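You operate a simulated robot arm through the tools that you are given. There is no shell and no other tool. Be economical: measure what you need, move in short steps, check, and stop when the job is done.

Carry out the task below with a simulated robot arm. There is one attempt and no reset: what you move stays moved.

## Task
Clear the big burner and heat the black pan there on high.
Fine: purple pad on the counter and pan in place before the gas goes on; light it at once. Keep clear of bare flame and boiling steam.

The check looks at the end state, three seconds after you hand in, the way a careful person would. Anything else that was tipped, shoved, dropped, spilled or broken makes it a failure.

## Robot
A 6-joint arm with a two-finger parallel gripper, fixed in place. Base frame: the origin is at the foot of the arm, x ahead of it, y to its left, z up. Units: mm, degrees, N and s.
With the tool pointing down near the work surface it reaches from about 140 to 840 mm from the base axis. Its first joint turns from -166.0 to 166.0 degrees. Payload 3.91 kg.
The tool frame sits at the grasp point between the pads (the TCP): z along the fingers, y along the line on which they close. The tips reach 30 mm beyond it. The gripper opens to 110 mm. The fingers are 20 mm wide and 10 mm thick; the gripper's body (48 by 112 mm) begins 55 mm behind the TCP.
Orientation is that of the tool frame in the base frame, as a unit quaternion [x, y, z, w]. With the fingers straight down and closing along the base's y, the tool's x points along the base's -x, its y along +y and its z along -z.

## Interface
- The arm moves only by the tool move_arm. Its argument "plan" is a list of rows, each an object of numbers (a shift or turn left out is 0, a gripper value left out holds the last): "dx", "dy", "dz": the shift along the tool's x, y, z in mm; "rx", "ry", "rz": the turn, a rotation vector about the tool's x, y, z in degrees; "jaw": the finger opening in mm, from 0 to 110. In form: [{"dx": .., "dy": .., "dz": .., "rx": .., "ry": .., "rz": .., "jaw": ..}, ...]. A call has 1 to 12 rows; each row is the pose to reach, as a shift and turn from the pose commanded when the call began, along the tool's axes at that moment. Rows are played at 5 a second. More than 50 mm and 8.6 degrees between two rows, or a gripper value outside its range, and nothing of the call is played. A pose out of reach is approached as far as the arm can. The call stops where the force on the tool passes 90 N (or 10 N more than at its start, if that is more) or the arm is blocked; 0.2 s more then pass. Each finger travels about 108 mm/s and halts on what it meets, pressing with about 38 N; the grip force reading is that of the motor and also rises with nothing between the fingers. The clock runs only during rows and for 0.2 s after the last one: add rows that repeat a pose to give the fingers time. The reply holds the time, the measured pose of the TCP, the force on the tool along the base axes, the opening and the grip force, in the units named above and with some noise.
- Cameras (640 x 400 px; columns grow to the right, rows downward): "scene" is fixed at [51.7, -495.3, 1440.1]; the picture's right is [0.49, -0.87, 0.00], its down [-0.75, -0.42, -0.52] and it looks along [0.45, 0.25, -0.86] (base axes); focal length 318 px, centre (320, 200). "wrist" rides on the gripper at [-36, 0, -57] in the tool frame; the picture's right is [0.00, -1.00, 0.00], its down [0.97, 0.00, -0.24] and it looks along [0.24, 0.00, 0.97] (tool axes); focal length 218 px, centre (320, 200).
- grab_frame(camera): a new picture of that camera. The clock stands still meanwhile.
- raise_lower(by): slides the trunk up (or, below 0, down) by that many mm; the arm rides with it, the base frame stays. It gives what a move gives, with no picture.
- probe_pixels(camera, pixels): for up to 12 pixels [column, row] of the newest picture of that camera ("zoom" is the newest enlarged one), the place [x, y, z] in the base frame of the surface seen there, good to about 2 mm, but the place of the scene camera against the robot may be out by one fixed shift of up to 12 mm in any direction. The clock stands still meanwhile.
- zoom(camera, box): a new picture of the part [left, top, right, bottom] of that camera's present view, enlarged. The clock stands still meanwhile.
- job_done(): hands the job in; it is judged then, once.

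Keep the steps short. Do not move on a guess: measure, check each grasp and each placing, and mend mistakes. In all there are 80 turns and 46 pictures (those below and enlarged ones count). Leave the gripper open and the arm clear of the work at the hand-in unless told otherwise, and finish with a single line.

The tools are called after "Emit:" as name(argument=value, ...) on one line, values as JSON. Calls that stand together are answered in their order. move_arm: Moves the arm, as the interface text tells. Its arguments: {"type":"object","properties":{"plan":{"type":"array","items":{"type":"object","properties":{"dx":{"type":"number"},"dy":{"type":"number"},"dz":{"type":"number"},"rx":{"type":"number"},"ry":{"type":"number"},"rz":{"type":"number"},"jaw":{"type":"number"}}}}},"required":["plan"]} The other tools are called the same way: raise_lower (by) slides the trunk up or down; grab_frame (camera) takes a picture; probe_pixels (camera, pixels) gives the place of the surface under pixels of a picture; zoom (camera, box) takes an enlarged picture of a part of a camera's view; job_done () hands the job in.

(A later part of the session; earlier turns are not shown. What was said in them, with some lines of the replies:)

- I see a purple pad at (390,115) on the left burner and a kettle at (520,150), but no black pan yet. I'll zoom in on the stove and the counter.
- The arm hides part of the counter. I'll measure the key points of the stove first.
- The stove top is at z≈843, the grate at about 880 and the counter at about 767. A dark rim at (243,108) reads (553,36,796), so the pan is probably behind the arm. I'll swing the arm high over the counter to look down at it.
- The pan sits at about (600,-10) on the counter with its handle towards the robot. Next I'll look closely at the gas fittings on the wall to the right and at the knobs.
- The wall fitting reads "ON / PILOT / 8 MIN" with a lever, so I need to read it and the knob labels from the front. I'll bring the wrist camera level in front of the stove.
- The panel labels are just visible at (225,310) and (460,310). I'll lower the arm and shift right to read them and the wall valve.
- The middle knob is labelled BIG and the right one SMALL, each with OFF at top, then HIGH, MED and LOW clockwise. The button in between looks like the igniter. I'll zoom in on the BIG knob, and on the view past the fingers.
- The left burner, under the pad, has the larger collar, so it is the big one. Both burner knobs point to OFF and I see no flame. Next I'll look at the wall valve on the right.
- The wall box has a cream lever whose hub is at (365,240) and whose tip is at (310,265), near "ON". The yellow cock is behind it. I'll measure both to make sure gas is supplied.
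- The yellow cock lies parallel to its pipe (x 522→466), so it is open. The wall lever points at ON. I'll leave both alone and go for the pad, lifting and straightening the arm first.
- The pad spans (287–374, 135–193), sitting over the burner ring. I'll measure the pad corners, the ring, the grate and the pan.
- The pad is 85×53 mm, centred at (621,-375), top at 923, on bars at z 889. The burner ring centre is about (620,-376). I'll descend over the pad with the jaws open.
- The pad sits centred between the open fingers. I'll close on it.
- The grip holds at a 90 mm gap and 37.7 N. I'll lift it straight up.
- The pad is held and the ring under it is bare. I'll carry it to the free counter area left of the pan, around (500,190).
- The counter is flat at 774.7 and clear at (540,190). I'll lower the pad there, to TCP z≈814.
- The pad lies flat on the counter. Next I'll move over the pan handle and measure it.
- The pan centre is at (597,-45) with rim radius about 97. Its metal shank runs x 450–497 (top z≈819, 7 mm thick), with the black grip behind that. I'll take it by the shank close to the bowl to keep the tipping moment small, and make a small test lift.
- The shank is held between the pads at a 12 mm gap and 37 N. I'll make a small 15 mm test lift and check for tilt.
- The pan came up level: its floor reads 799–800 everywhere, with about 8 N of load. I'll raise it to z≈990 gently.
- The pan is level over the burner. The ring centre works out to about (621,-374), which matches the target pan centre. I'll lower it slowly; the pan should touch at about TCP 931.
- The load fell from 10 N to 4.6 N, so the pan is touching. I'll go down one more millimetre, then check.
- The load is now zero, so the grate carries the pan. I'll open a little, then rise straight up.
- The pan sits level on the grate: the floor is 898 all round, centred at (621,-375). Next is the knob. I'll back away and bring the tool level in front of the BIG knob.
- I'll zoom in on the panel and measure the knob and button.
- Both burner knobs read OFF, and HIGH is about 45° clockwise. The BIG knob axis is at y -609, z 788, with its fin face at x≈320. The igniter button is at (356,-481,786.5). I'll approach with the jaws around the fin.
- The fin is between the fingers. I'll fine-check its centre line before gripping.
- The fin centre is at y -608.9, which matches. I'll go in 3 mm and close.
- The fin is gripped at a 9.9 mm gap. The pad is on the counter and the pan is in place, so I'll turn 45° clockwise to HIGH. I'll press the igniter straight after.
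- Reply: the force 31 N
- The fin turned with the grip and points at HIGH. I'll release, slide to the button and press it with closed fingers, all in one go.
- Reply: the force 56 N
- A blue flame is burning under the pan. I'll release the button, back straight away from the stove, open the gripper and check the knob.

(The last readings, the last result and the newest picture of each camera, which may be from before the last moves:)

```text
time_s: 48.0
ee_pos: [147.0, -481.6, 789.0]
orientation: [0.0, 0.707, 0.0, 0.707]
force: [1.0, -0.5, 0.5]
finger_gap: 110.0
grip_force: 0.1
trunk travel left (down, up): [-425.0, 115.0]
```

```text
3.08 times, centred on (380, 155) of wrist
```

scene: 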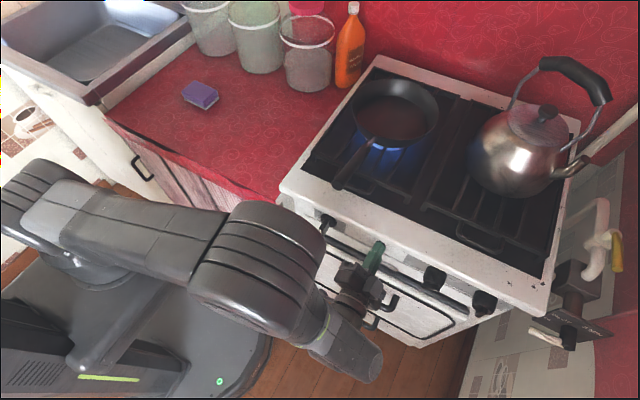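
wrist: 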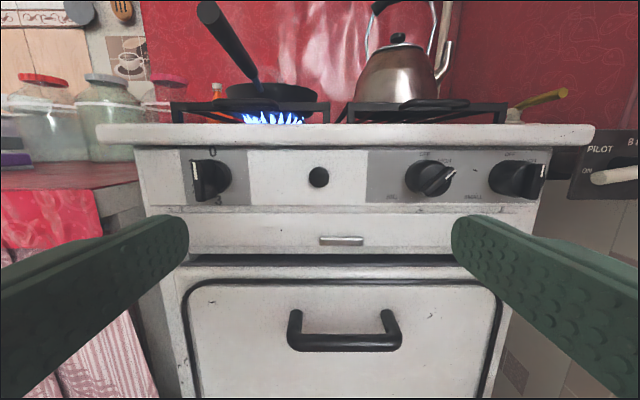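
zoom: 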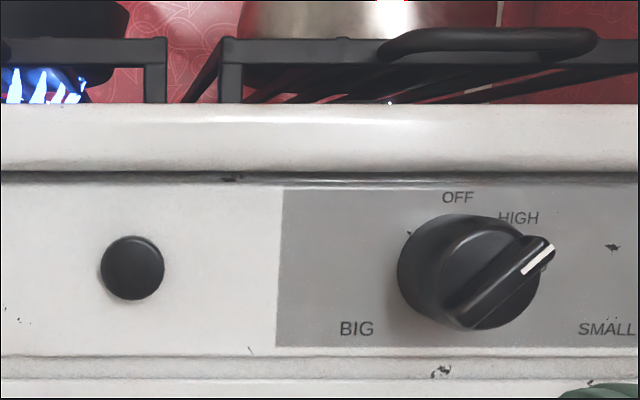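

The flame is steady under the pan. I'll measure the fin's actual angle.

Emit:
probe_pixels(camera="zoom", pixels=[[548, 246], [530, 262], [505, 282], [470, 312], [485, 300], [458, 320]])

Emit:
zoom(camera="scene", box=[160, 60, 480, 260])

```text
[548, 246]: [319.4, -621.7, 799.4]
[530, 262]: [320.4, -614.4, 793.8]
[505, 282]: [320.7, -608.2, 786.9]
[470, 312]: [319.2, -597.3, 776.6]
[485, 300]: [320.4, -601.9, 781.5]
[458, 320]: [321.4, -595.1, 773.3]
```

```text
2.00 times, centred on (320, 160) of scene
```

zoom: 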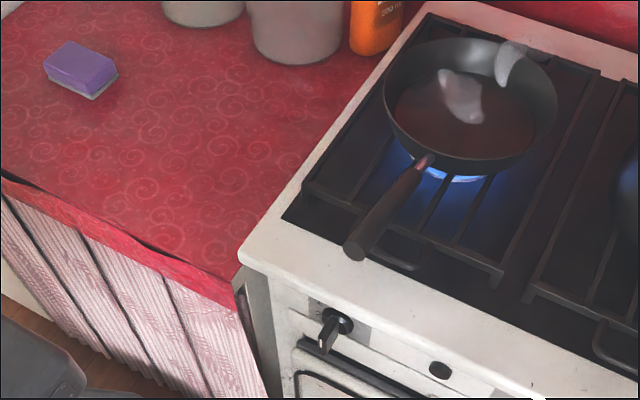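

The fin is at 45.5°, on HIGH. The pan is centred over the blue flame and already heating. The pad is on the counter, and the arm is open and clear. I'm handing in.

Emit:
job_done()

```text
The job is handed in.
```

The purple pad is on the counter, and the black pan is centred on the big burner with the flame lit on HIGH.
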